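You operate a simulated robot arm through the tools that you are given. There is no shell and no other tool.

You are at the controls of a simulated robot arm. One attempt, no reset.

## Task
Open the end cupboard door, fetch the green spray can from the upper shelf of the end cupboard and stand it on the worktop beside the sink and shut the door again. Open the top drawer, take the battery on the top of the freezer and put it away in the inside of the top drawer, then shut the drawer. Put one of the cans from the top of the pine cabinet on the top of the freezer. Put one of the jars from the top of the pine cabinet on the front worktop. Open the easy care drawer. The order is free. Set down upright: green spray can, battery, can, jar.

The check looks at the end state, three seconds after you hand in, the way a careful person would. Anything else that was tipped, shoved, dropped, spilled or broken makes it a failure.

## Robot
A 7-joint arm with a two-finger parallel gripper on a trunk, on a base that moves. Base frame: it is fixed to the floor where the robot stands at the start and does not move with it; the origin is under the middle of the robot, x ahead of it, y to its left, z up. Lengths are in mm, angles in rad, forces in N, time in s.
With the tool pointing down near the work surface it reaches from about 220 to 580 mm from the robot's upright axis, wherever it stands. Its first joint turns from -2.897 to 2.897 rad. Places, roughly: battery [2750, 3000, 1000]; can [2250, 3000, 750]; easy care drawer [500, 1200, 400]; end cupboard door [2600, 900, 500]; front worktop (19x100 cm) [840, -720, 920]; green spray can [2500, 750, 500]; inside of the top drawer [1900, 0, 700]; jar [2250, 2750, 750]; top drawer [1800, 0, 700]; top of the freezer [2900, 3100, 900]; worktop beside the sink [1600, -500, 900]. Payload 3.4 kg.
The TCP is the grasp point between the finger pads, 30 mm short of the fingertips. In the tool frame z runs along the fingers and y along their closing line. Largest opening 94 mm; finger width 28, thickness 10; the body of the gripper, 50 by 96 mm, starts 55 mm behind the TCP.
Orientation is that of the tool frame in the base frame, as a unit quaternion [w, x, y, z]. With the fingers straight down and closing along the base's y, the tool's x points along the base's -x, its y along +y and its z along -z.

## Interface
- The arm moves only by the tool drive_tool. Its argument "targets" is a list of rows, each a list of 3 entries, a list of its own where there are three numbers: the turn, a rotation vector about the tool's x, y, z in units of 6 degrees (1.0 is 6 degrees), then the shift along the tool's x, y, z in units of 20 mm (1.0 is 20 mm), then the finger opening in mm, from 0 to 94. In form: [[[rx, ry, rz], [tx, ty, tz], jaw], ...]. A call has 1 to 20 rows; each row shifts and turns the commanded pose from where the row before left it, along the tool's axes as they then stand. A call with a number of a shift or a turn outside -1 to 1 is refused whole. Rows are played at 5 a second. More than 50 mm and 0.15 rad between two rows, or a gripper value outside its range, and nothing of the call is played. Where a pose cannot be reached the arm comes as near as it can. A force on the tool above 40 N (or 10 N above the force at the start of the call, whichever is more), or a blocked arm, ends the call early, and 0.2 s more pass. The fingers move at their own pace (about 72 mm/s each) and stop on an object; they squeeze with about 38 N. The grip force told is the motor's: it shows also when the fingers shut on nothing. Time passes only in rows, and 0.2 s behind the last, so rows that do not move let the fingers close. It gives the time, the measured TCP pose, the force on the tool (base axes), the opening and the grip force at its end, in the units of the frame above (readings bear some noise), with the torque about the TCP (base axes, N m) and any sound that the robot's microphone picked up.
- Cameras (640 x 400 px; columns grow to the right, rows downward): "scene" is now at [19.6, 142.2, 1529.9]; the picture's right is [-0.02, -1.00, 0.00], its down [-0.69, 0.01, -0.73] and it looks along [0.73, -0.01, -0.69] (base axes); focal length 271 px, centre (320, 200). "wrist" rides on the gripper at [76, 14, -102] in the tool frame; the picture's right is [-0.18, 0.98, 0.00], its down [-0.75, -0.14, -0.64] and it looks along [-0.63, -0.12, 0.77] (tool axes); focal length 243 px, centre (320, 200). There is no depth. A picture from a camera that has moved, and an enlarged one, comes with that camera's place and axes in the base frame and with its lens. The place of the scene camera against the robot may be out by one fixed shift of up to 25 mm in any direction.
- camera(camera): a new picture of that camera. It takes no simulated time.
- lift_body(by): moves the trunk up (or, below 0, down) by that many mm; the arm and the scene camera ride with it, the base frame stays. It gives what a move gives, with no picture.
- steer(legs): drives the robot by 1 to 6 legs, each [ahead, left, turn to the left] in mm, mm and rad, along the robot's own axes; the way and the turn of a leg run together, so that a leg with both is an arc; at most 1500 mm and 3.142 rad a leg. The arm and the cameras ride along, it lands a little off, and it stops where it bumps. It gives what a move gives.
- pan_tilt(pan, tilt): turns the head with the scene camera to pan (to the left, within 2.705 rad either way) and tilt (down, from -0.506 to 1.204), counted from straight ahead of the robot. It gives what a move gives.
- enlarge(camera, box): a new picture of the part [left, top, right, bottom] of that camera's present view, enlarged. It takes no simulated time.
- close_job(): hands the job in; it is judged then, once.

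Places have to be worked out from the pictures, the camera data and where the tool is seen. Open the gripper and draw the arm clear of the work before you hand the job in, unless the task says otherwise.

The tools are called after "Request:" by a JSON object that holds its "api" and its "payload". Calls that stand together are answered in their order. drive_tool: Moves the arm, as the interface text tells. Its arguments: {"type":"object","properties":{"targets":{"type":"array","items":{"type":"array"}}},"required":["targets"]} The other tools are called the same way: lift_body (by) moves the trunk up or down; steer (legs) drives the base; pan_tilt (pan, tilt) turns the head that bears the scene camera; camera (camera) takes a picture; enlarge (camera, box) takes an enlarged picture of a part of a camera's view; close_job () hands the job in.

At the start:

```text
time: 0.0
tool_pos: [320.1, -128.1, 842.5]
tcp_rot: [0.0, 0.0, 1.0, 0.001]
force: [-0.1, -0.1, 1.0]
wrist_torque: [0.01, 0.0, 0.01]
width: 94.0
gripper_force: 0.0
trunk travel left (down, up): [-175.0, 211.0]
robot x, y, heading: [0.7, -2.5, -0.0]
head pan, tilt (commanded): [-0.016, 0.759]
```

scene: 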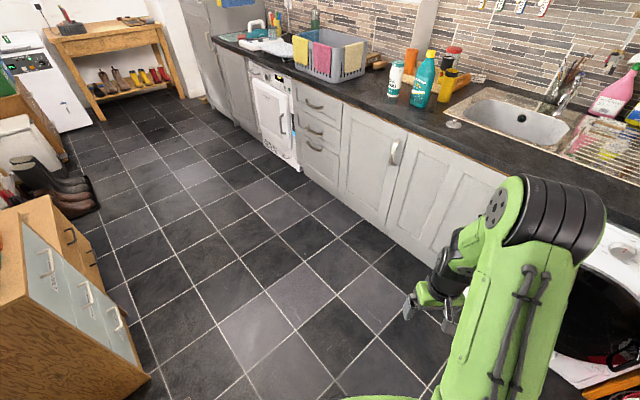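
wrist: 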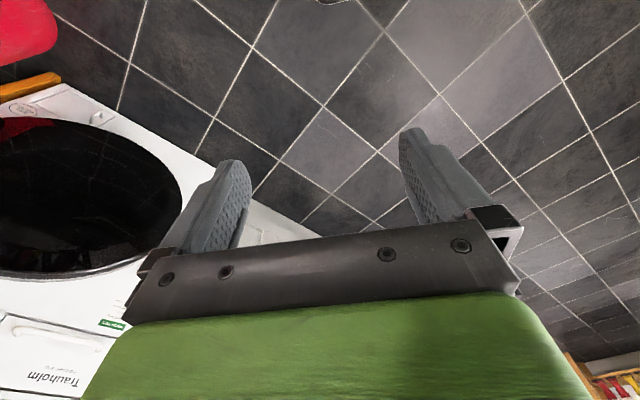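

I see a kitchen with a counter running along the right side and ahead. I'll first look around with the head to map the room.

Request:
{"api": "pan_tilt", "payload": {"pan": 0.0, "tilt": 0.35}}

Request:
{"api": "camera", "payload": {"camera": "scene"}}

Request:
{"api": "pan_tilt", "payload": {"pan": 0.9, "tilt": 0.45}}

Request:
{"api": "camera", "payload": {"camera": "scene"}}

Request:
{"api": "pan_tilt", "payload": {"pan": -1.0, "tilt": 0.6}}

Request:
{"api": "camera", "payload": {"camera": "scene"}}

```text
time: 0.9
tool_pos: [321.8, -127.4, 841.1]
tcp_rot: [0.0, 0.0, 1.0, 0.0]
force: [0.8, -0.3, -0.3]
wrist_torque: [-0.01, 0.02, 0.0]
width: 93.9
gripper_force: 0.1
trunk travel left (down, up): [-175.0, 211.0]
robot x, y, heading: [3.0, -1.1, -0.0]
head pan, tilt (commanded): [0.0, 0.351]
```

```text
taken
camera scene: at [30.3, 143.5, 1566.2], right [0.0, -1.0, 0.0], down [-0.34, 0.0, -0.94], along [0.94, 0.0, -0.34], focal length 271 px, centre (320, 200)
```

scene: 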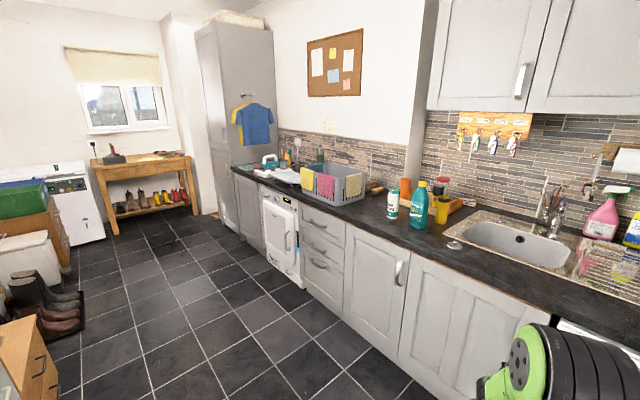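

```text
time: 2.1
tool_pos: [320.5, -127.2, 841.0]
tcp_rot: [0.0, 0.0, 1.0, 0.0]
force: [0.1, 0.3, 0.4]
wrist_torque: [0.04, -0.02, 0.01]
width: 93.7
gripper_force: 0.1
trunk travel left (down, up): [-175.0, 211.0]
robot x, y, heading: [2.0, 0.1, -0.004]
head pan, tilt (commanded): [0.901, 0.45]
```

```text
taken
camera scene: at [-5.7, 215.5, 1557.1], right [0.78, -0.62, 0.0], down [-0.27, -0.34, -0.9], along [0.56, 0.71, -0.44], focal length 271 px, centre (320, 200)
```

scene: 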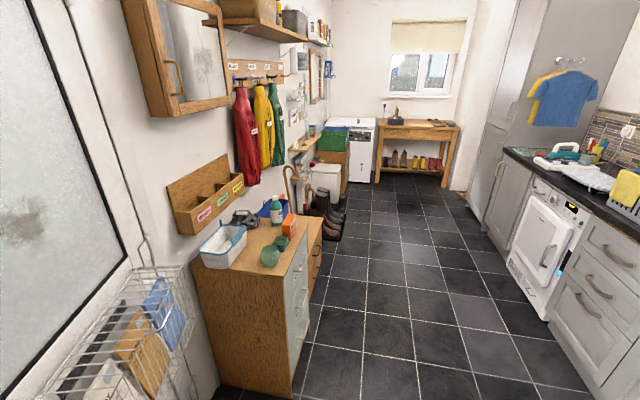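

```text
time: 3.9
tool_pos: [320.9, -128.7, 842.1]
tcp_rot: [0.0, 0.0, 1.0, -0.001]
force: [-0.5, 0.4, 0.8]
wrist_torque: [-0.02, 0.0, 0.05]
width: 93.9
gripper_force: 0.1
trunk travel left (down, up): [-175.0, 211.0]
robot x, y, heading: [0.9, -1.6, -0.004]
head pan, tilt (commanded): [-1.0, 0.6]
```

```text
taken
camera scene: at [-15.1, 69.2, 1543.5], right [-0.84, -0.54, 0.0], down [-0.31, 0.48, -0.83], along [0.45, -0.69, -0.56], focal length 271 px, centre (320, 200)
```

scene: 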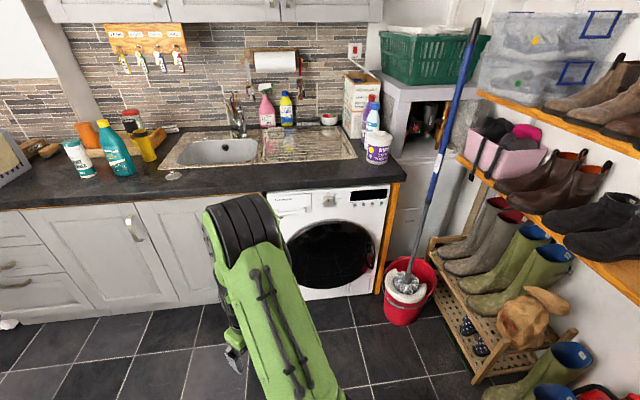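

The counter runs diagonally in the base frame. I'll look closer at the different areas to map them.

Request:
{"api": "pan_tilt", "payload": {"pan": 0.35, "tilt": 0.35}}

Request:
{"api": "camera", "payload": {"camera": "scene"}}

Request:
{"api": "enlarge", "payload": {"camera": "scene", "box": [300, 100, 540, 250]}}

Request:
{"api": "enlarge", "payload": {"camera": "scene", "box": [100, 80, 340, 230]}}

```text
time: 5.4
tool_pos: [320.1, -128.2, 842.2]
tcp_rot: [0.0, 0.0, 1.0, 0.001]
force: [0.3, 0.0, 0.6]
wrist_torque: [0.0, -0.03, 0.02]
width: 94.2
gripper_force: 0.1
trunk travel left (down, up): [-175.0, 211.0]
robot x, y, heading: [-1.6, 3.8, 0.001]
head pan, tilt (commanded): [0.351, 0.351]
```

```text
taken
camera scene: at [24.6, 175.4, 1566.2], right [0.34, -0.94, 0.0], down [-0.32, -0.12, -0.94], along [0.88, 0.32, -0.34], focal length 271 px, centre (320, 200)
```

scene: 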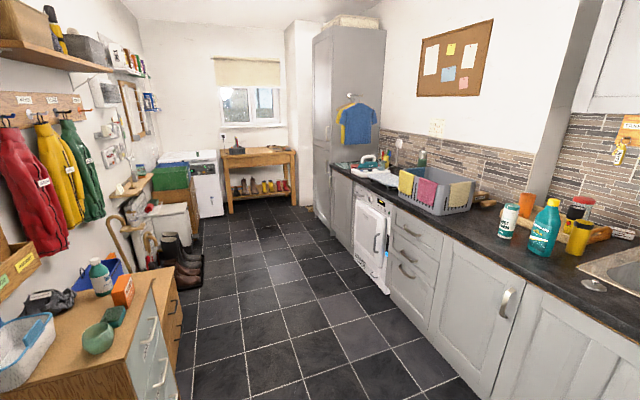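

```text
2.67 times, centred on (420, 175) of scene
camera zoom: at [24.6, 175.4, 1566.2], right [0.34, -0.94, 0.0], down [-0.32, -0.12, -0.94], along [0.88, 0.32, -0.34], focal length 722 px, centre (53, 267)
```

zoom: 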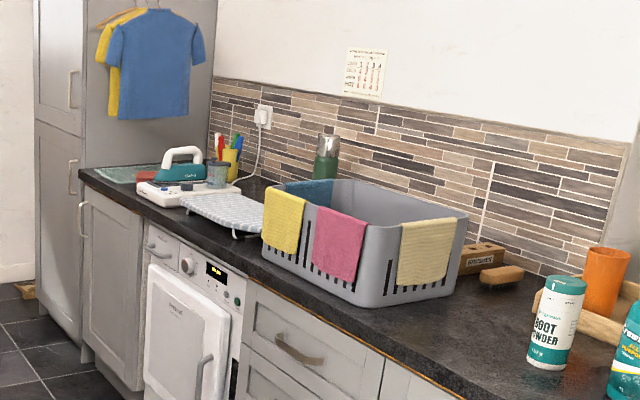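

```text
2.67 times, centred on (220, 155) of scene
camera zoom: at [24.6, 175.4, 1566.2], right [0.34, -0.94, 0.0], down [-0.32, -0.12, -0.94], along [0.88, 0.32, -0.34], focal length 722 px, centre (587, 320)
```

zoom: 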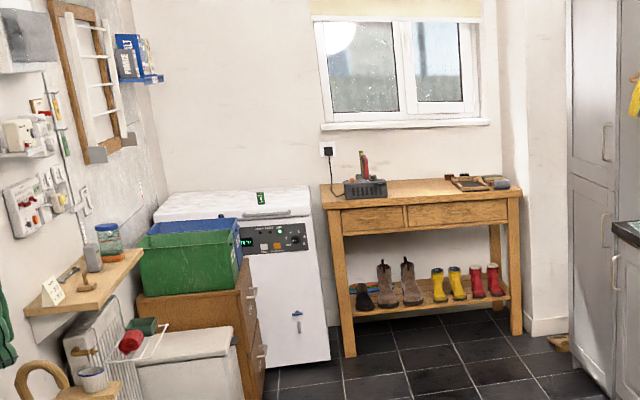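

The room axis is rotated about 39.6° from base x; the counter front is at about 1 m to the right of the room axis through the robot. Let me look at the robot's own body and the near surroundings to learn its footprint.

Request:
{"api": "pan_tilt", "payload": {"pan": 0.0, "tilt": 1.2}}

Request:
{"api": "camera", "payload": {"camera": "scene"}}

Request:
{"api": "pan_tilt", "payload": {"pan": 2.2, "tilt": 0.8}}

Request:
{"api": "camera", "payload": {"camera": "scene"}}

Request:
{"api": "pan_tilt", "payload": {"pan": -2.2, "tilt": 0.8}}

Request:
{"api": "camera", "payload": {"camera": "scene"}}

Request:
{"api": "pan_tilt", "payload": {"pan": 1.2, "tilt": 0.8}}

Request:
{"api": "camera", "payload": {"camera": "scene"}}

```text
time: 6.6
tool_pos: [321.6, -128.3, 842.3]
tcp_rot: [0.0, 0.0, 1.0, 0.0]
force: [-1.1, 0.0, 0.4]
wrist_torque: [0.03, -0.01, -0.01]
width: 94.1
gripper_force: 0.2
trunk travel left (down, up): [-175.0, 211.0]
robot x, y, heading: [-0.0, 0.8, -0.002]
head pan, tilt (commanded): [0.0, 1.201]
```

```text
taken
camera scene: at [-6.9, 143.5, 1498.9], right [0.0, -1.0, 0.0], down [-0.93, 0.0, -0.36], along [0.36, 0.0, -0.93], focal length 271 px, centre (320, 200)
```

scene: 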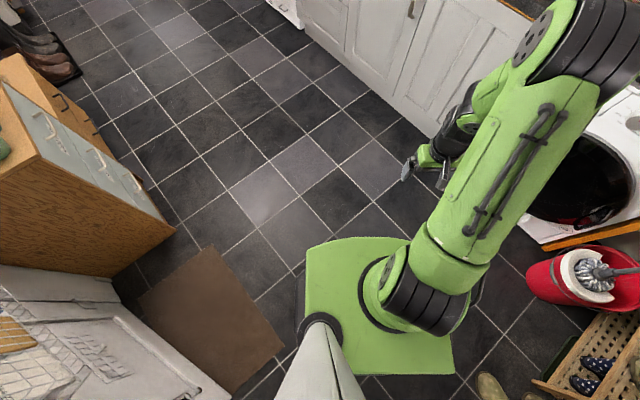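

```text
time: 8.7
tool_pos: [321.7, -127.9, 842.1]
tcp_rot: [0.0, 0.0, 1.0, 0.0]
force: [0.1, 0.5, 0.5]
wrist_torque: [-0.02, 0.01, 0.02]
width: 94.0
gripper_force: 0.0
trunk travel left (down, up): [-175.0, 211.0]
robot x, y, heading: [0.8, 0.2, -0.0]
head pan, tilt (commanded): [2.201, 0.799]
```

```text
taken
camera scene: at [-110.4, 208.7, 1526.6], right [0.81, 0.59, 0.0], down [0.42, -0.58, -0.7], along [-0.41, 0.56, -0.72], focal length 271 px, centre (320, 200)
```

scene: 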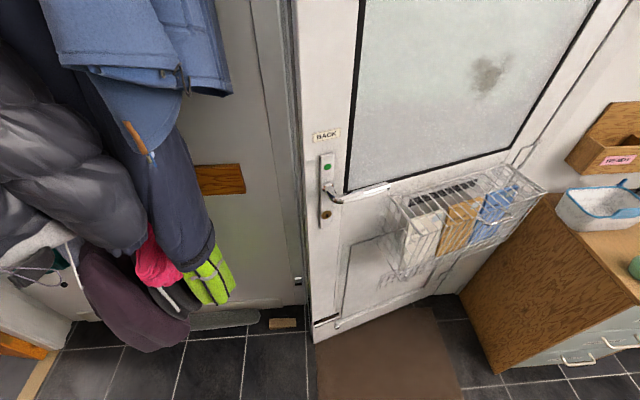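

```text
time: 12.2
tool_pos: [321.5, -128.7, 842.5]
tcp_rot: [0.0, 0.0, 1.0, 0.0]
force: [-0.3, -0.5, -0.3]
wrist_torque: [0.02, 0.03, 0.01]
width: 94.3
gripper_force: 0.1
trunk travel left (down, up): [-175.0, 211.0]
robot x, y, heading: [-2.5, -0.4, -0.004]
head pan, tilt (commanded): [-2.201, 0.799]
```

```text
taken
camera scene: at [-110.4, 78.3, 1526.6], right [-0.81, 0.59, 0.0], down [0.42, 0.58, -0.7], along [-0.41, -0.56, -0.72], focal length 271 px, centre (320, 200)
```

scene: 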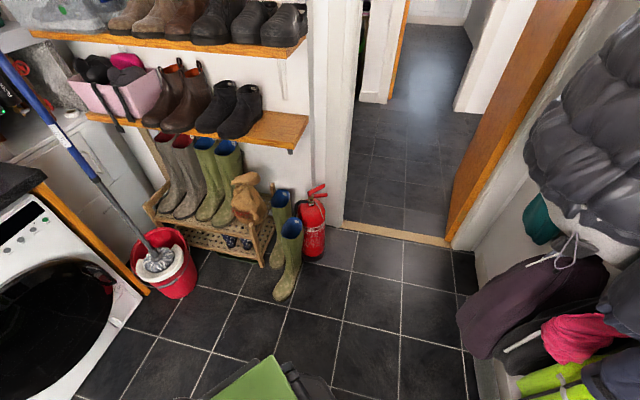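

```text
time: 15.1
tool_pos: [320.3, -128.0, 842.4]
tcp_rot: [0.0, 0.0, 1.0, 0.0]
force: [-0.3, 1.0, -0.1]
wrist_torque: [0.0, 0.02, -0.07]
width: 94.0
gripper_force: 0.1
trunk travel left (down, up): [-175.0, 211.0]
robot x, y, heading: [1.6, -1.3, 0.001]
head pan, tilt (commanded): [1.201, 0.799]
```

```text
taken
camera scene: at [-33.7, 218.7, 1526.6], right [0.93, -0.36, 0.0], down [-0.26, -0.67, -0.7], along [0.25, 0.65, -0.72], focal length 271 px, centre (320, 200)
```

scene: 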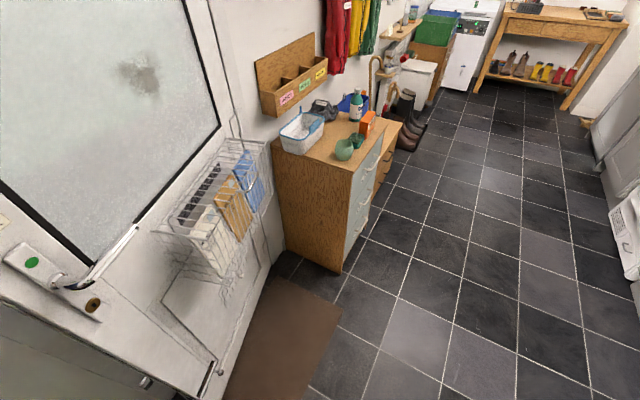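

The robot base is a plate roughly ±200 mm; the aisle (room axis ≈39.6°) is free. I'll turn to align with the aisle and drive forward along its middle, then look at the drawers and end cupboard.

Request:
{"api": "steer", "payload": {"legs": [[0, 0, 0.691], [900, -200, 0]]}}

Request:
{"api": "pan_tilt", "payload": {"pan": -0.7, "tilt": 0.6}}

Request:
{"api": "camera", "payload": {"camera": "scene"}}

Request:
{"api": "pan_tilt", "payload": {"pan": 0.0, "tilt": 0.6}}

Request:
{"api": "camera", "payload": {"camera": "scene"}}

Request:
{"api": "pan_tilt", "payload": {"pan": 1.3, "tilt": 0.8}}

Request:
{"api": "camera", "payload": {"camera": "scene"}}

```text
time: 21.8
tool_pos: [1157.9, 515.6, 842.8]
tcp_rot: [-0.001, -0.333, 0.943, 0.0]
force: [0.5, -0.8, 0.0]
wrist_torque: [-0.03, 0.0, 0.0]
width: 93.8
gripper_force: 0.2
trunk travel left (down, up): [-175.0, 211.0]
robot x, y, heading: [824.6, 415.2, 0.676]
head pan, tilt (commanded): [1.201, 0.799]
```

```text
time: 23.6
tool_pos: [1157.6, 515.2, 841.1]
tcp_rot: [-0.001, -0.332, 0.943, 0.0]
force: [0.4, 1.3, -0.1]
wrist_torque: [0.03, 0.0, -0.01]
width: 94.0
gripper_force: 0.1
trunk travel left (down, up): [-175.0, 211.0]
robot x, y, heading: [825.6, 414.2, 0.682]
head pan, tilt (commanded): [-0.7, 0.6]
```

```text
taken
camera scene: at [770.4, 485.1, 1543.5], right [-0.02, -1.0, 0.0], down [-0.56, 0.01, -0.82], along [0.82, -0.02, -0.57], focal length 271 px, centre (320, 200)
```

scene: 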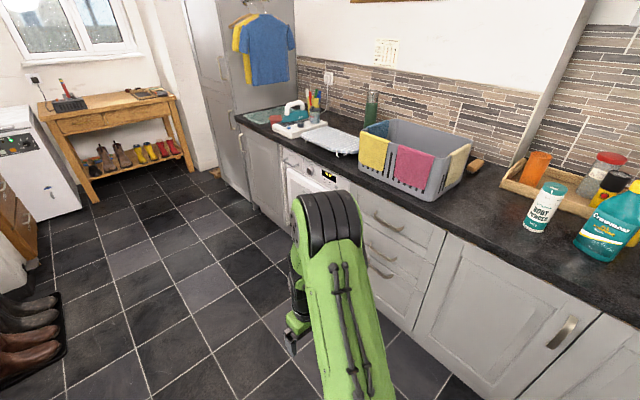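

```text
time: 24.7
tool_pos: [1157.6, 515.0, 842.6]
tcp_rot: [0.001, -0.332, 0.943, 0.0]
force: [0.5, 0.2, 0.2]
wrist_torque: [0.01, 0.02, -0.02]
width: 94.0
gripper_force: 0.1
trunk travel left (down, up): [-175.0, 211.0]
robot x, y, heading: [829.2, 417.5, 0.679]
head pan, tilt (commanded): [0.0, 0.6]
```

```text
taken
camera scene: at [751.0, 542.4, 1543.5], right [0.63, -0.78, 0.0], down [-0.44, -0.35, -0.83], along [0.64, 0.52, -0.56], focal length 271 px, centre (320, 200)
```

scene: 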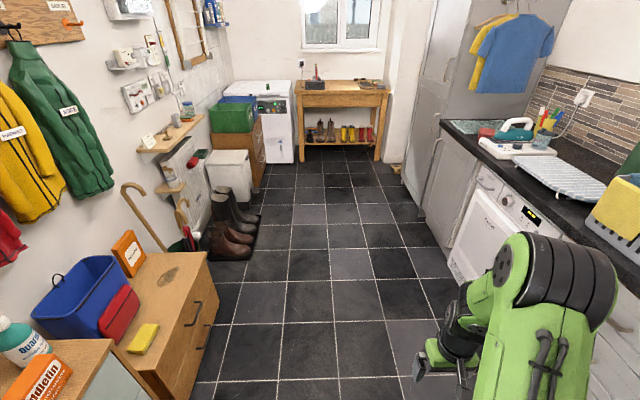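

```text
time: 26.2
tool_pos: [1158.0, 516.2, 843.0]
tcp_rot: [0.0, -0.332, 0.943, 0.0]
force: [0.4, 0.0, -1.2]
wrist_torque: [0.02, 0.01, 0.02]
width: 94.2
gripper_force: 0.0
trunk travel left (down, up): [-175.0, 211.0]
robot x, y, heading: [826.6, 412.3, 0.679]
head pan, tilt (commanded): [1.3, 0.799]
```

```text
taken
camera scene: at [650.2, 561.3, 1526.6], right [0.92, 0.39, 0.0], down [0.28, -0.66, -0.7], along [-0.28, 0.64, -0.72], focal length 271 px, centre (320, 200)
```

scene: 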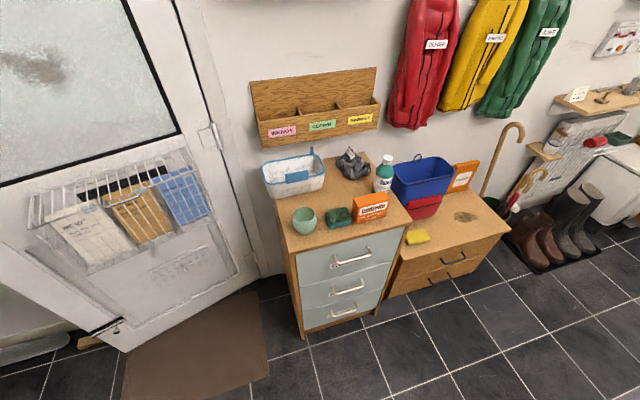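

The drawer chest with three grey drawers on the left may carry labels, so I'll zoom in on it, and also on the wall side.

Request:
{"api": "enlarge", "payload": {"camera": "scene", "box": [270, 180, 430, 280]}}

Request:
{"api": "enlarge", "payload": {"camera": "scene", "box": [270, 240, 430, 340]}}

Request:
{"api": "enlarge", "payload": {"camera": "scene", "box": [400, 200, 560, 300]}}

```text
4.00 times, centred on (350, 230) of scene
camera zoom: at [650.2, 561.3, 1526.6], right [0.92, 0.39, 0.0], down [0.28, -0.66, -0.7], along [-0.28, 0.64, -0.72], focal length 1083 px, centre (200, 80)
```

zoom: 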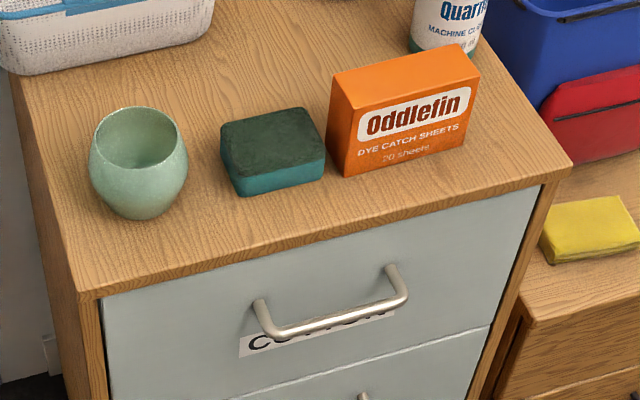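

```text
4.00 times, centred on (350, 290) of scene
camera zoom: at [650.2, 561.3, 1526.6], right [0.92, 0.39, 0.0], down [0.28, -0.66, -0.7], along [-0.28, 0.64, -0.72], focal length 1083 px, centre (200, -160)
```

zoom: 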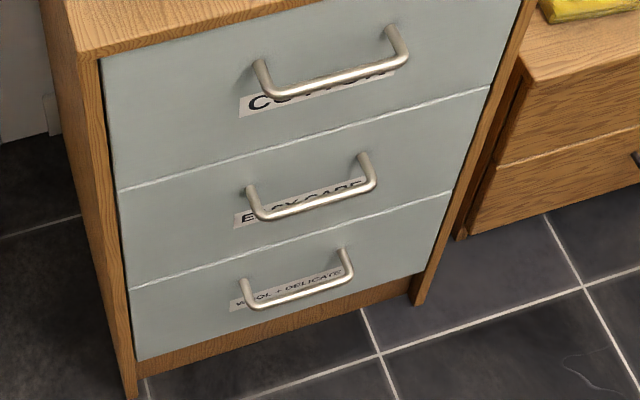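

```text
4.00 times, centred on (480, 250) of scene
camera zoom: at [650.2, 561.3, 1526.6], right [0.92, 0.39, 0.0], down [0.28, -0.66, -0.7], along [-0.28, 0.64, -0.72], focal length 1083 px, centre (-320, 0)
```

zoom: 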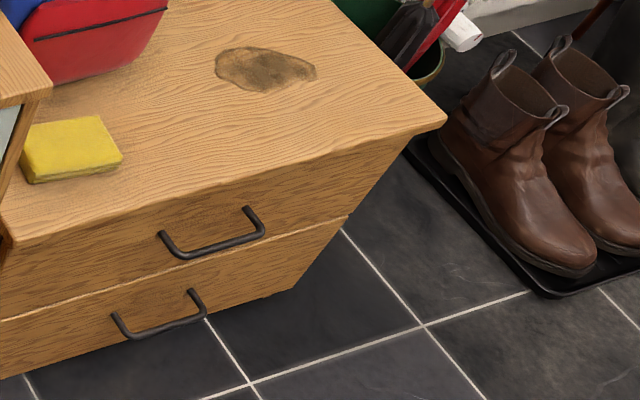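

The easy care drawer is the middle one of that chest; I'll leave it for last. Now I'll drive to face the top drawer of the counter unit (around room u≈1440) and look at it.

Request:
{"api": "steer", "payload": {"legs": [[500, -50, 0.012], [0, 0, -1.571]]}}

Request:
{"api": "pan_tilt", "payload": {"pan": 0.0, "tilt": 0.75}}

Request:
{"api": "camera", "payload": {"camera": "scene"}}

Request:
{"api": "camera", "payload": {"camera": "wrist"}}

```text
time: 32.9
tool_pos: [1350.6, 359.9, 841.8]
tcp_rot: [0.0, 0.424, 0.906, 0.0]
force: [0.0, -0.4, -0.2]
wrist_torque: [-0.03, 0.01, 0.0]
width: 94.1
gripper_force: 0.0
trunk travel left (down, up): [-175.0, 211.0]
robot x, y, heading: [1244.0, 692.7, -0.877]
head pan, tilt (commanded): [1.3, 0.799]
```

```text
time: 34.4
tool_pos: [1350.5, 360.4, 841.9]
tcp_rot: [0.0, 0.424, 0.906, 0.001]
force: [-0.2, 0.4, 0.4]
wrist_torque: [-0.03, 0.02, 0.03]
width: 93.9
gripper_force: 0.1
trunk travel left (down, up): [-175.0, 211.0]
robot x, y, heading: [1242.5, 689.1, -0.875]
head pan, tilt (commanded): [0.0, 0.75]
```

```text
taken
camera scene: at [1372.1, 760.8, 1530.6], right [-0.77, -0.64, 0.0], down [-0.44, 0.52, -0.73], along [0.47, -0.56, -0.68], focal length 271 px, centre (320, 200)
```

scene: 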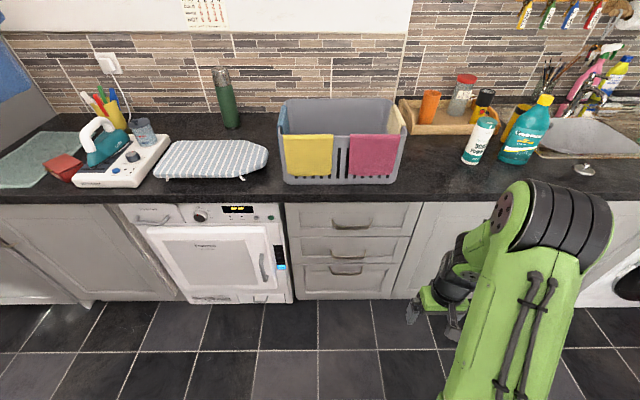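

```text
taken
camera wrist: at [1313.2, 428.7, 945.4], right [0.87, 0.49, 0.0], down [0.37, -0.67, 0.64], along [0.31, -0.56, -0.77], focal length 243 px, centre (320, 200)
```

wrist: 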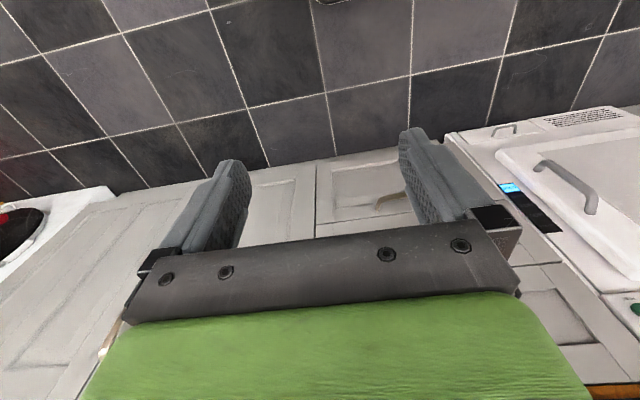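

The counter is now square to the view; the top drawer's handle lies right of the dryer, at roughly u≈1426, z≈778. I'll zoom in on the drawer and handle, and on the end cupboard and sink area.

Request:
{"api": "enlarge", "payload": {"camera": "scene", "box": [270, 180, 430, 280]}}

Request:
{"api": "enlarge", "payload": {"camera": "scene", "box": [390, 70, 630, 220]}}

Request:
{"api": "pan_tilt", "payload": {"pan": 0.9, "tilt": 0.6}}

Request:
{"api": "camera", "payload": {"camera": "scene"}}

```text
4.00 times, centred on (350, 230) of scene
camera zoom: at [1372.1, 760.8, 1530.6], right [-0.77, -0.64, 0.0], down [-0.44, 0.52, -0.73], along [0.47, -0.56, -0.68], focal length 1083 px, centre (200, 80)
```

zoom: 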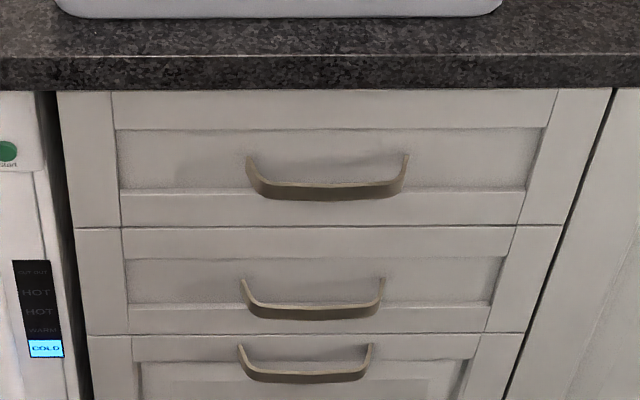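

```text
2.67 times, centred on (510, 145) of scene
camera zoom: at [1372.1, 760.8, 1530.6], right [-0.77, -0.64, 0.0], down [-0.44, 0.52, -0.73], along [0.47, -0.56, -0.68], focal length 722 px, centre (-187, 347)
```

zoom: 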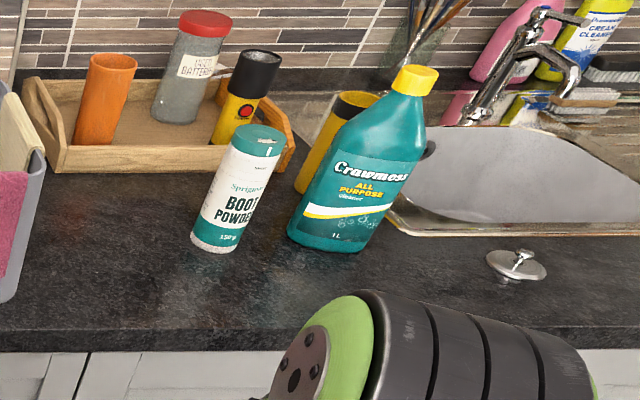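

```text
time: 35.6
tool_pos: [1351.0, 360.7, 842.5]
tcp_rot: [0.0, 0.424, 0.906, -0.001]
force: [0.2, -0.2, 0.2]
wrist_torque: [0.01, 0.04, 0.01]
width: 94.1
gripper_force: 0.1
trunk travel left (down, up): [-175.0, 211.0]
robot x, y, heading: [1243.2, 688.5, -0.875]
head pan, tilt (commanded): [0.901, 0.6]
```

```text
taken
camera scene: at [1407.4, 826.5, 1543.5], right [0.02, -1.0, 0.0], down [-0.56, -0.01, -0.82], along [0.82, 0.02, -0.57], focal length 271 px, centre (320, 200)
```

scene: 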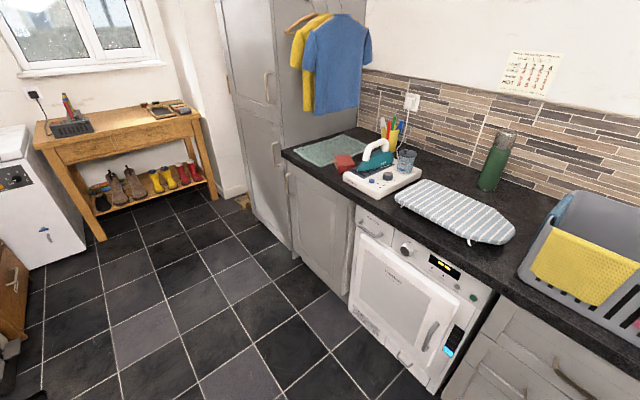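

The drawer handle is a horizontal bow, so I'll grasp it with the tool horizontal and fingers closing vertically. First I pitch the tool from pointing down to pointing at the counter while shifting left toward the handle.

Request:
{"api": "drive_tool", "payload": {"targets": [[[0, -1, 0], [0, 1, 0], 94], [[0, -1, 0], [0, 1, 0], 94], [[0, -1, 0], [0, 1, 0], 94], [[0, -1, 0], [0, 1, 0], 94], [[0, -1, 0], [0, 1, 0], 94], [[0, -1, 0], [0, 1, 0], 94], [[0, -1, 0], [0, 1, 0], 94], [[0, -1, 0], [0, 0.8, 0], 94], [[0, -1, 0], [0, 0, 0], 94], [[0, -1, 0], [0, 0, 0], 94], [[0, -1, 0], [0, 0, 0], 94], [[0, -1, 0], [0, 0, 0], 94], [[0, -1, 0], [0, 0, 0], 94], [[0, -1, 0], [0, 0, 0], 94], [[0, -1, 0], [0, 0, 0], 94], [[0, 0, 0], [0, 0, 0], 94]]}}

Request:
{"api": "pan_tilt", "payload": {"pan": 0.0, "tilt": 0.75}}

Request:
{"api": "camera", "payload": {"camera": "scene"}}

Request:
{"api": "camera", "payload": {"camera": "wrist"}}

```text
time: 39.0
tool_pos: [1509.5, 333.8, 924.6]
tcp_rot: [0.512, 0.35, 0.746, -0.241]
force: [0.5, -0.2, -0.4]
wrist_torque: [-0.02, 0.03, 0.01]
width: 94.0
gripper_force: 0.1
out of reach, approached as far as the arm can: row 4, 5, 6, 7, 8, 9, 10, 11, 12, 13, 14, 15
trunk travel left (down, up): [-175.0, 211.0]
robot x, y, heading: [1246.4, 687.8, -0.876]
head pan, tilt (commanded): [0.901, 0.6]
```

```text
time: 40.2
tool_pos: [1510.1, 334.4, 924.3]
tcp_rot: [0.513, 0.349, 0.747, -0.239]
force: [-0.3, -0.3, 0.3]
wrist_torque: [0.01, 0.0, 0.01]
width: 94.1
gripper_force: 0.0
trunk travel left (down, up): [-175.0, 211.0]
robot x, y, heading: [1248.4, 690.4, -0.872]
head pan, tilt (commanded): [0.0, 0.75]
```

```text
taken
camera scene: at [1372.2, 760.8, 1530.6], right [-0.77, -0.64, 0.0], down [-0.44, 0.52, -0.73], along [0.47, -0.56, -0.68], focal length 271 px, centre (320, 200)
```

scene: 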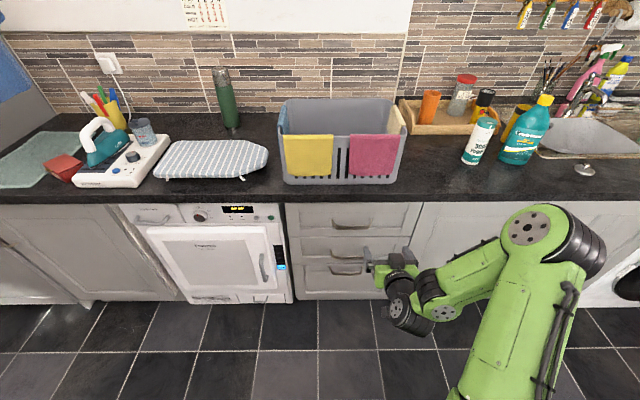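

```text
taken
camera wrist: at [1441.9, 437.4, 891.3], right [0.8, 0.58, 0.17], down [-0.32, 0.16, 0.93], along [0.51, -0.8, 0.31], focal length 243 px, centre (320, 200)
```

wrist: 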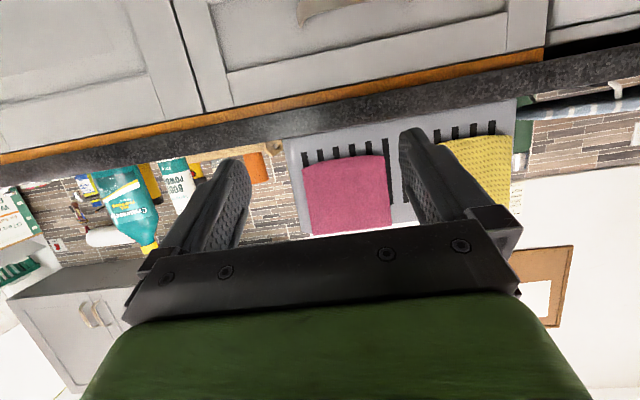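

The arm couldn't hold the horizontal pose that close to the body and drifted. I'll push forward along the tool to a farther reach, where the horizontal pose should be feasible, and check where the command goes.

Request:
{"api": "drive_tool", "payload": {"targets": [[[0, 0, 0], [0, 0, 1], 94], [[0, 0, 0], [0, 0, 1], 94], [[0, 0, 0], [0, 0, 1], 94], [[0, 0, 0], [0, 0, 1], 94], [[0, 0, 0], [0, 0, 0], 94]]}}

```text
time: 41.4
tool_pos: [1556.5, 275.9, 897.9]
tcp_rot: [0.513, 0.349, 0.747, -0.239]
force: [-0.7, -0.6, -0.4]
wrist_torque: [0.0, -0.02, 0.01]
width: 93.9
gripper_force: 0.0
trunk travel left (down, up): [-175.0, 211.0]
robot x, y, heading: [1243.6, 690.2, -0.874]
head pan, tilt (commanded): [0.0, 0.75]
```

The command restarts from the measured pose each call, good. Now I'll finish leveling the tool and lower it to the handle height.

Request:
{"api": "drive_tool", "payload": {"targets": [[[0, -1, 0], [0, 0, 0], 94], [[0, -1, 0], [0, 0, 0], 94], [[0, -1, 0], [0, 0, 0], 94], [[0, -0.5, 0], [0, 0, 0], 94], [[0, 0, 0], [1, 0, 0], 94], [[0, 0, 0], [1, 0, 0], 94], [[0, 0, 0], [1, 0, 0], 94], [[0, 0, 0], [0, 0, 0], 94]]}}

```text
time: 43.2
tool_pos: [1582.5, 305.4, 837.3]
tcp_rot: [0.62, 0.288, 0.692, -0.232]
force: [0.2, -1.0, 0.0]
wrist_torque: [0.03, 0.01, 0.0]
width: 93.9
gripper_force: 0.0
out of reach, approached as far as the arm can: row 1, 2, 3
trunk travel left (down, up): [-175.0, 211.0]
robot x, y, heading: [1245.4, 687.9, -0.878]
head pan, tilt (commanded): [0.0, 0.75]
```

The wrist limit makes it hard to level with the elbow so high, so I'll lower the trunk to flatten the forearm and then re-level.

Request:
{"api": "lift_body", "payload": {"by": -150}}

Request:
{"api": "drive_tool", "payload": {"targets": [[[0, -1, 0], [0, 0, 0], 94], [[0, -0.2, 0], [-1, 0, 0], 94], [[0, 0, 0], [-1, 0, 0], 94], [[0, 0, 0], [-1, 0, 0], 94], [[0, 0, 0], [-1, 0, 0], 94], [[0, 0, 0], [0, 0, 0], 94]]}}

Request:
{"api": "camera", "payload": {"camera": "scene"}}

```text
time: 44.9
tool_pos: [1583.1, 305.4, 686.1]
tcp_rot: [0.621, 0.287, 0.692, -0.23]
force: [0.0, 0.3, 0.1]
wrist_torque: [0.0, 0.01, -0.02]
width: 93.9
gripper_force: 0.0
trunk travel left (down, up): [-25.0, 361.0]
robot x, y, heading: [1245.1, 690.3, -0.875]
head pan, tilt (commanded): [0.0, 0.75]
```

```text
time: 46.3
tool_pos: [1580.4, 303.6, 768.0]
tcp_rot: [0.662, 0.273, 0.652, -0.249]
force: [0.1, -0.5, 0.0]
wrist_torque: [0.03, 0.01, 0.01]
width: 94.0
gripper_force: 0.2
trunk travel left (down, up): [-25.0, 361.0]
robot x, y, heading: [1244.7, 687.3, -0.877]
head pan, tilt (commanded): [0.0, 0.75]
```

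```text
taken
camera scene: at [1372.1, 760.8, 1379.7], right [-0.77, -0.64, 0.0], down [-0.44, 0.52, -0.73], along [0.47, -0.56, -0.68], focal length 271 px, centre (320, 200)
```

scene: 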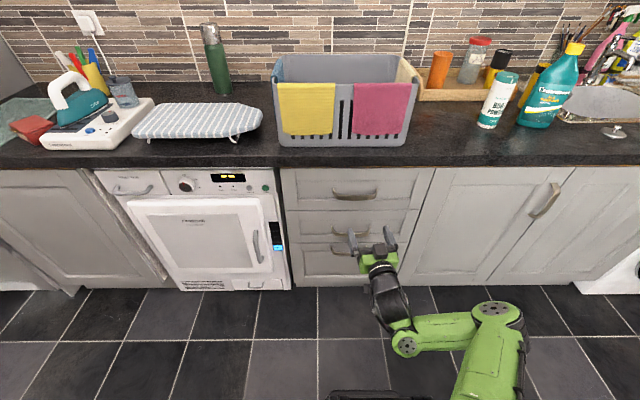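

The pose is now level. I'll zoom on the handle from this lower camera to triangulate its position.

Request:
{"api": "enlarge", "payload": {"camera": "scene", "box": [275, 150, 435, 250]}}

Request:
{"api": "camera", "payload": {"camera": "wrist"}}

```text
4.00 times, centred on (355, 200) of scene
camera zoom: at [1372.1, 760.8, 1379.7], right [-0.77, -0.64, 0.0], down [-0.44, 0.52, -0.73], along [0.47, -0.56, -0.68], focal length 1083 px, centre (180, 200)
```

zoom: 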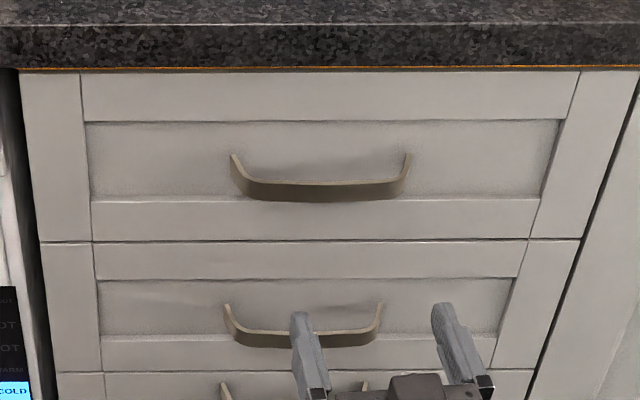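

```text
taken
camera wrist: at [1517.4, 387.1, 692.2], right [0.67, 0.71, 0.22], down [-0.58, 0.32, 0.75], along [0.46, -0.63, 0.63], focal length 243 px, centre (320, 200)
```

wrist: 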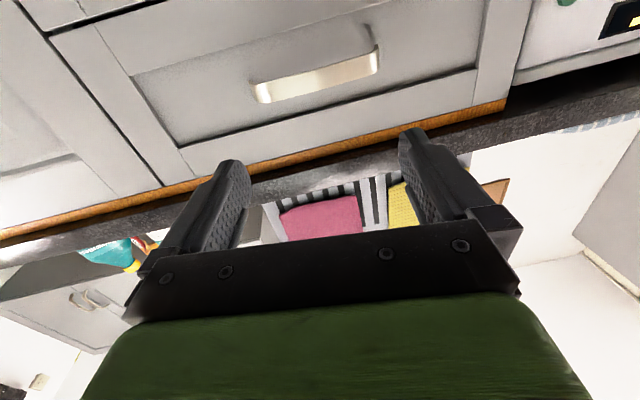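

Handle estimate ≈ (1707, 175, 757). I'll correct the yaw by 7° and roll the gripper 90° so the fingers close vertically.

Request:
{"api": "drive_tool", "payload": {"targets": [[[1, 0, 0], [0, 0, 0], 94], [[0.2, 0, 0], [0, 0, 0], 94], [[0, 0, 1], [0, 0, 0], 94], [[0, 0, 1], [0, 0, 0], 94], [[0, 0, 1], [0, 0, 0], 94], [[0, 0, 1], [0, 0, 0], 94], [[0, 0, 1], [0, 0, 0], 94], [[0, 0, 1], [0, 0, 0], 94], [[0, 0, 1], [0, 0, 0], 94], [[0, 0, 1], [0, 0, 0], 94], [[0, 0, 1], [0, 0, 0], 94], [[0, 0, 1], [0, 0, 0], 94], [[0, 0, 1], [0, 0, 0], 94], [[0, 0, 1], [0, 0, 0], 94], [[0, 0, 1], [0, 0, 0], 94], [[0, 0, 1], [0, 0, 0], 94], [[0, 0, 1], [0, 0, 0], 94], [[0, 0, 0], [0, 0, 0], 94]]}}

Request:
{"api": "camera", "payload": {"camera": "wrist"}}

Request:
{"api": "camera", "payload": {"camera": "scene"}}

```text
time: 50.1
tool_pos: [1578.3, 293.5, 775.3]
tcp_rot: [0.66, 0.671, 0.225, 0.252]
force: [0.6, 0.5, -0.5]
wrist_torque: [0.01, 0.01, 0.01]
width: 94.2
gripper_force: 0.0
out of reach, approached as far as the arm can: row 1, 2
trunk travel left (down, up): [-25.0, 361.0]
robot x, y, heading: [1242.8, 691.6, -0.877]
head pan, tilt (commanded): [0.0, 0.75]
```

```text
taken
camera wrist: at [1572.0, 420.2, 793.4], right [-0.17, -0.14, 0.97], down [-0.99, 0.02, -0.17], along [0.01, -0.99, -0.15], focal length 243 px, centre (320, 200)
```

wrist: 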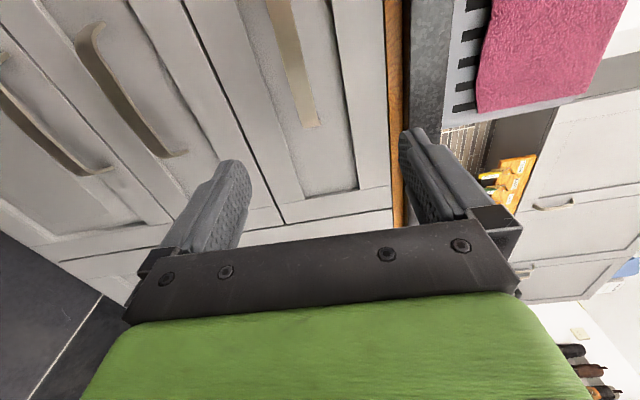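

```text
taken
camera scene: at [1372.1, 760.8, 1379.8], right [-0.77, -0.64, 0.0], down [-0.44, 0.52, -0.73], along [0.47, -0.56, -0.68], focal length 271 px, centre (320, 200)
```

scene: 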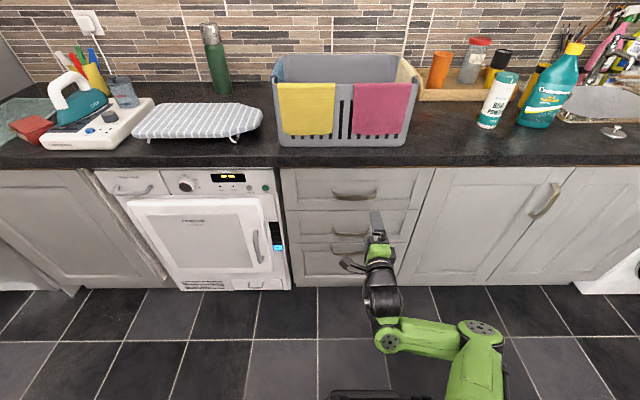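

The roll succeeded: tool points squarely at the drawer, fingers vertical. The handle sits ~27 mm to the left (+u) and ~17 mm below the TCP, ~170 mm ahead; I'll align and advance most of the way.

Request:
{"api": "drive_tool", "payload": {"targets": [[[0, 0, 0], [0.7, -0.45, 1], 60], [[0, 0, 0], [0.7, -0.45, 1], 60], [[0, 0, 0], [0, 0, 1], 60], [[0, 0, 0], [0, 0, 1], 60], [[0, 0, 0], [0, 0, 1], 60], [[0, 0, 0], [0, 0, 0], 60]]}}

Request:
{"api": "camera", "payload": {"camera": "wrist"}}

Request:
{"api": "enlarge", "payload": {"camera": "scene", "box": [275, 150, 435, 250]}}

```text
time: 51.5
tool_pos: [1665.2, 236.1, 758.0]
tcp_rot: [0.66, 0.671, 0.227, 0.251]
force: [-0.2, 0.0, -0.2]
wrist_torque: [0.04, -0.01, 0.0]
width: 60.1
gripper_force: 0.0
trunk travel left (down, up): [-25.0, 361.0]
robot x, y, heading: [1243.6, 687.1, -0.873]
head pan, tilt (commanded): [0.0, 0.75]
```

```text
taken
camera wrist: at [1658.5, 362.3, 776.4], right [-0.17, -0.14, 0.98], down [-0.99, 0.02, -0.17], along [0.0, -0.99, -0.14], focal length 243 px, centre (320, 200)
```

wrist: 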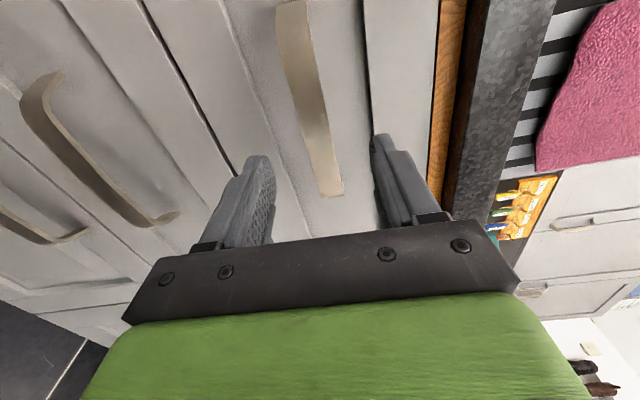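

```text
4.00 times, centred on (355, 200) of scene
camera zoom: at [1372.1, 760.7, 1379.7], right [-0.77, -0.64, 0.0], down [-0.44, 0.52, -0.73], along [0.47, -0.56, -0.68], focal length 1083 px, centre (180, 200)
```

zoom: 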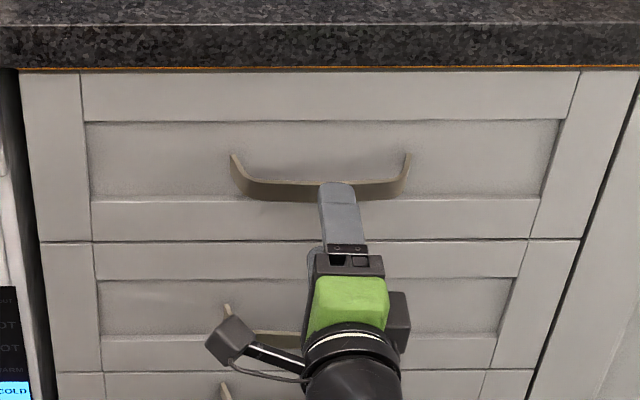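

Nearly aligned; the handle is ~10 mm further left and ~5 mm lower. I'll correct and advance another 60 mm, then look before closing.

Request:
{"api": "drive_tool", "payload": {"targets": [[[0, 0, 0], [0.5, -0.25, 1], 60], [[0, 0, 0], [0, 0, 1], 60], [[0, 0, 0], [0, 0, 0.8], 60], [[0, 0, 0], [0, 0, 0], 60]]}}

Request:
{"api": "camera", "payload": {"camera": "wrist"}}

Request:
{"api": "enlarge", "payload": {"camera": "scene", "box": [275, 150, 435, 250]}}

```text
time: 52.5
tool_pos: [1707.7, 198.5, 754.0]
tcp_rot: [0.659, 0.671, 0.227, 0.251]
force: [0.3, -0.3, -0.5]
wrist_torque: [-0.01, -0.01, 0.04]
width: 60.1
gripper_force: 0.0
trunk travel left (down, up): [-25.0, 361.0]
robot x, y, heading: [1241.2, 689.4, -0.871]
head pan, tilt (commanded): [0.0, 0.75]
```

```text
taken
camera wrist: at [1700.9, 325.4, 771.7], right [-0.17, -0.14, 0.98], down [-0.99, 0.02, -0.17], along [0.01, -0.99, -0.14], focal length 243 px, centre (320, 200)
```

wrist: 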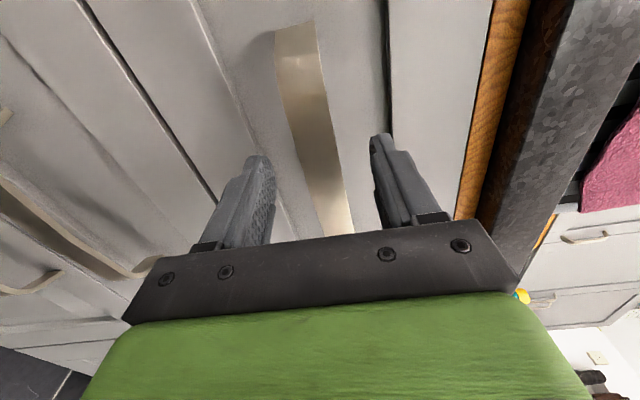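

```text
4.00 times, centred on (355, 200) of scene
camera zoom: at [1372.2, 760.7, 1379.7], right [-0.77, -0.64, 0.0], down [-0.44, 0.52, -0.73], along [0.47, -0.56, -0.68], focal length 1083 px, centre (180, 200)
```

zoom: 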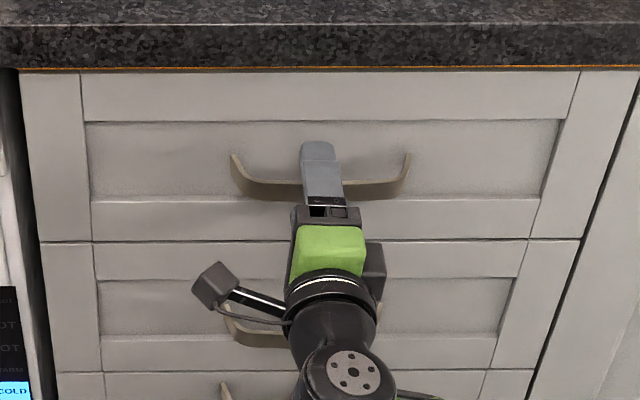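

The bow runs between the two fingers. I'll close the gripper here and check the width.

Request:
{"api": "drive_tool", "payload": {"targets": [[[0, 0, 0], [0, 0, 0], 40], [[0, 0, 0], [0, 0, 0], 20], [[0, 0, 0], [0, 0, 0], 0], [[0, 0, 0], [0, 0, 0], 0], [[0, 0, 0], [0, 0, 0], 0]]}}

Request:
{"api": "camera", "payload": {"camera": "wrist"}}

```text
time: 53.7
tool_pos: [1707.4, 198.8, 755.9]
tcp_rot: [0.661, 0.67, 0.227, 0.251]
force: [2.5, -2.3, 16.9]
wrist_torque: [-1.04, 1.09, 0.26]
width: 20.7
gripper_force: 45.0
trunk travel left (down, up): [-25.0, 361.0]
robot x, y, heading: [1243.5, 690.9, -0.876]
head pan, tilt (commanded): [0.0, 0.75]
```

```text
taken
camera wrist: at [1700.2, 326.0, 773.7], right [-0.17, -0.14, 0.98], down [-0.99, 0.02, -0.17], along [0.0, -0.99, -0.14], focal length 243 px, centre (320, 200)
```

wrist: 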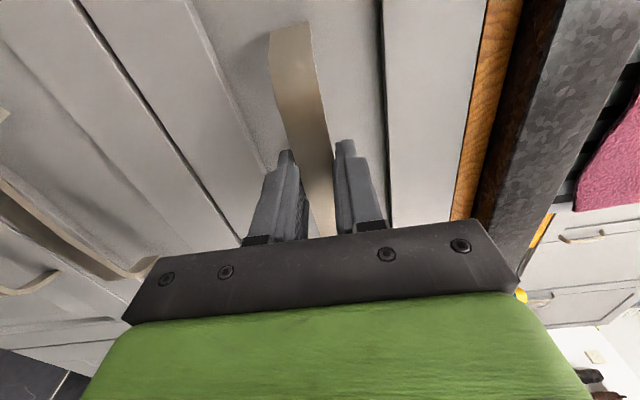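

The gripper holds the bow (20.7 mm, 45 N). Now I pull the drawer straight back along the tool axis.

Request:
{"api": "drive_tool", "payload": {"targets": [[[0, 0, 0], [0, 0, -0.5], 0], [[0, 0, 0], [0, 0, -0.7], 0], [[0, 0, 0], [0, 0, -1], 0], [[0, 0, 0], [0, 0, -1], 0], [[0, 0, 0], [0, 0, -1], 0], [[0, 0, 0], [0, 0, -1], 0], [[0, 0, 0], [0, 0, -1], 0], [[0, 0, 0], [0, 0, 0], 0]]}}

Request:
{"api": "camera", "payload": {"camera": "scene"}}

```text
time: 55.0
tool_pos: [1651.5, 262.6, 756.6]
tcp_rot: [0.662, 0.67, 0.227, 0.248]
force: [-1.5, -2.5, 9.0]
wrist_torque: [-1.04, 1.05, 0.72]
width: 20.5
gripper_force: 45.3
trunk travel left (down, up): [-25.0, 361.0]
robot x, y, heading: [1244.4, 687.4, -0.88]
head pan, tilt (commanded): [0.0, 0.75]
stopped in row 6: the force on the tool passed its limit at 48 N (the readings are from after the stop); the commanded pose is now the measured one
```

```text
taken
camera scene: at [1372.1, 760.7, 1379.6], right [-0.77, -0.64, 0.0], down [-0.44, 0.52, -0.73], along [0.47, -0.56, -0.68], focal length 271 px, centre (320, 200)
```

scene: 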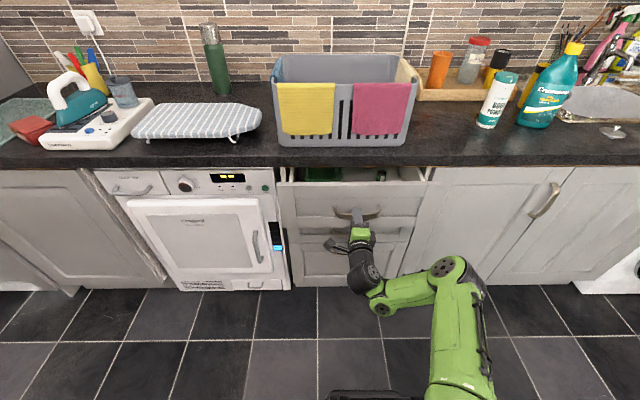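

The drawer is coming out (≈85 mm); the force limit tripped from pulling fast, so I continue more slowly.

Request:
{"api": "drive_tool", "payload": {"targets": [[[0, 0, 0], [0, 0, -0.4], 0], [[0, 0, 0], [0, 0, -0.5], 0], [[0, 0, 0], [0, 0, -0.5], 0], [[0, 0, 0], [0, 0, -0.5], 0], [[0, 0, 0], [0, 0, -0.5], 0], [[0, 0, 0], [0, 0, -0.5], 0], [[0, 0, 0], [0, 0, -0.5], 0], [[0, 0, 0], [0, 0, -0.5], 0], [[0, 0, 0], [0, 0, -0.5], 0], [[0, 0, 0], [0, 0, -0.5], 0], [[0, 0, 0], [0, 0, -0.5], 0], [[0, 0, 0], [0, 0, -0.5], 0]]}}

```text
time: 56.8
tool_pos: [1616.1, 302.4, 755.7]
tcp_rot: [0.659, 0.665, 0.239, 0.257]
force: [3.5, 1.3, 7.1]
wrist_torque: [-0.8, 1.07, 1.46]
width: 20.4
gripper_force: 45.0
out of reach, approached as far as the arm can: row 5, 6, 7, 8
trunk travel left (down, up): [-25.0, 361.0]
robot x, y, heading: [1244.6, 686.3, -0.876]
head pan, tilt (commanded): [0.0, 0.75]
stopped in row 8: the force on the tool passed its limit at 43 N (the readings are from after the stop); the commanded pose is now the measured one
```

The arm is at its close limit now (drawer ≈138 mm out), so I'll pull the rest by backing the base slowly.

Request:
{"api": "steer", "payload": {"legs": [[-60, 0, 0]]}}

```text
time: 57.7
tool_pos: [1577.1, 349.8, 756.9]
tcp_rot: [0.658, 0.667, 0.237, 0.256]
force: [7.0, 8.5, 11.2]
wrist_torque: [-0.97, 0.92, 0.6]
width: 20.3
gripper_force: 44.6
trunk travel left (down, up): [-25.0, 361.0]
robot x, y, heading: [1200.6, 732.0, -0.876]
head pan, tilt (commanded): [0.0, 0.75]
```

That works; another 80 mm back.

Request:
{"api": "steer", "payload": {"legs": [[-80, 0, 0]]}}

Request:
{"api": "camera", "payload": {"camera": "scene"}}

```text
time: 58.8
tool_pos: [1525.8, 410.6, 756.8]
tcp_rot: [0.658, 0.667, 0.235, 0.257]
force: [-1.0, 1.3, 6.8]
wrist_torque: [-1.03, 0.93, 0.21]
width: 20.4
gripper_force: 45.2
trunk travel left (down, up): [-25.0, 361.0]
robot x, y, heading: [1156.9, 795.9, -0.875]
head pan, tilt (commanded): [0.0, 0.75]
```

```text
taken
camera scene: at [1282.3, 869.2, 1379.8], right [-0.77, -0.64, 0.0], down [-0.44, 0.52, -0.73], along [0.47, -0.56, -0.68], focal length 271 px, centre (320, 200)
```

scene: 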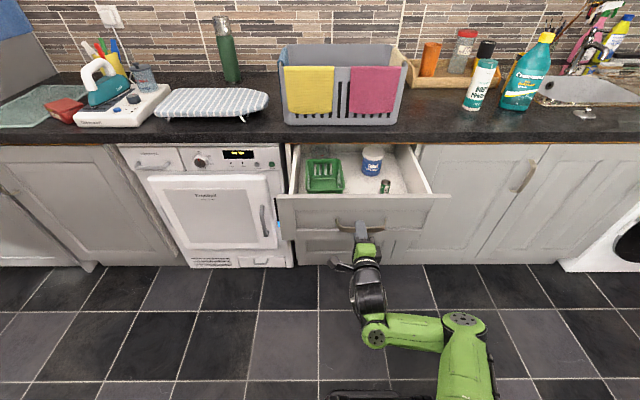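

The drawer is open about 280 mm. I'll look at its contents closely.

Request:
{"api": "enlarge", "payload": {"camera": "scene", "box": [280, 130, 440, 230]}}

```text
4.00 times, centred on (360, 180) of scene
camera zoom: at [1282.3, 869.2, 1379.8], right [-0.77, -0.64, 0.0], down [-0.44, 0.52, -0.73], along [0.47, -0.56, -0.68], focal length 1083 px, centre (160, 280)
```

zoom: 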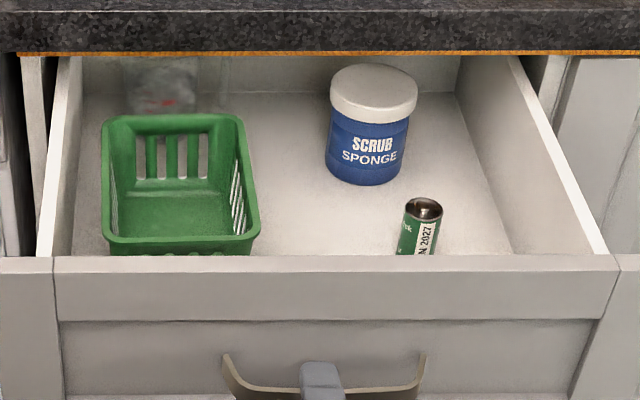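

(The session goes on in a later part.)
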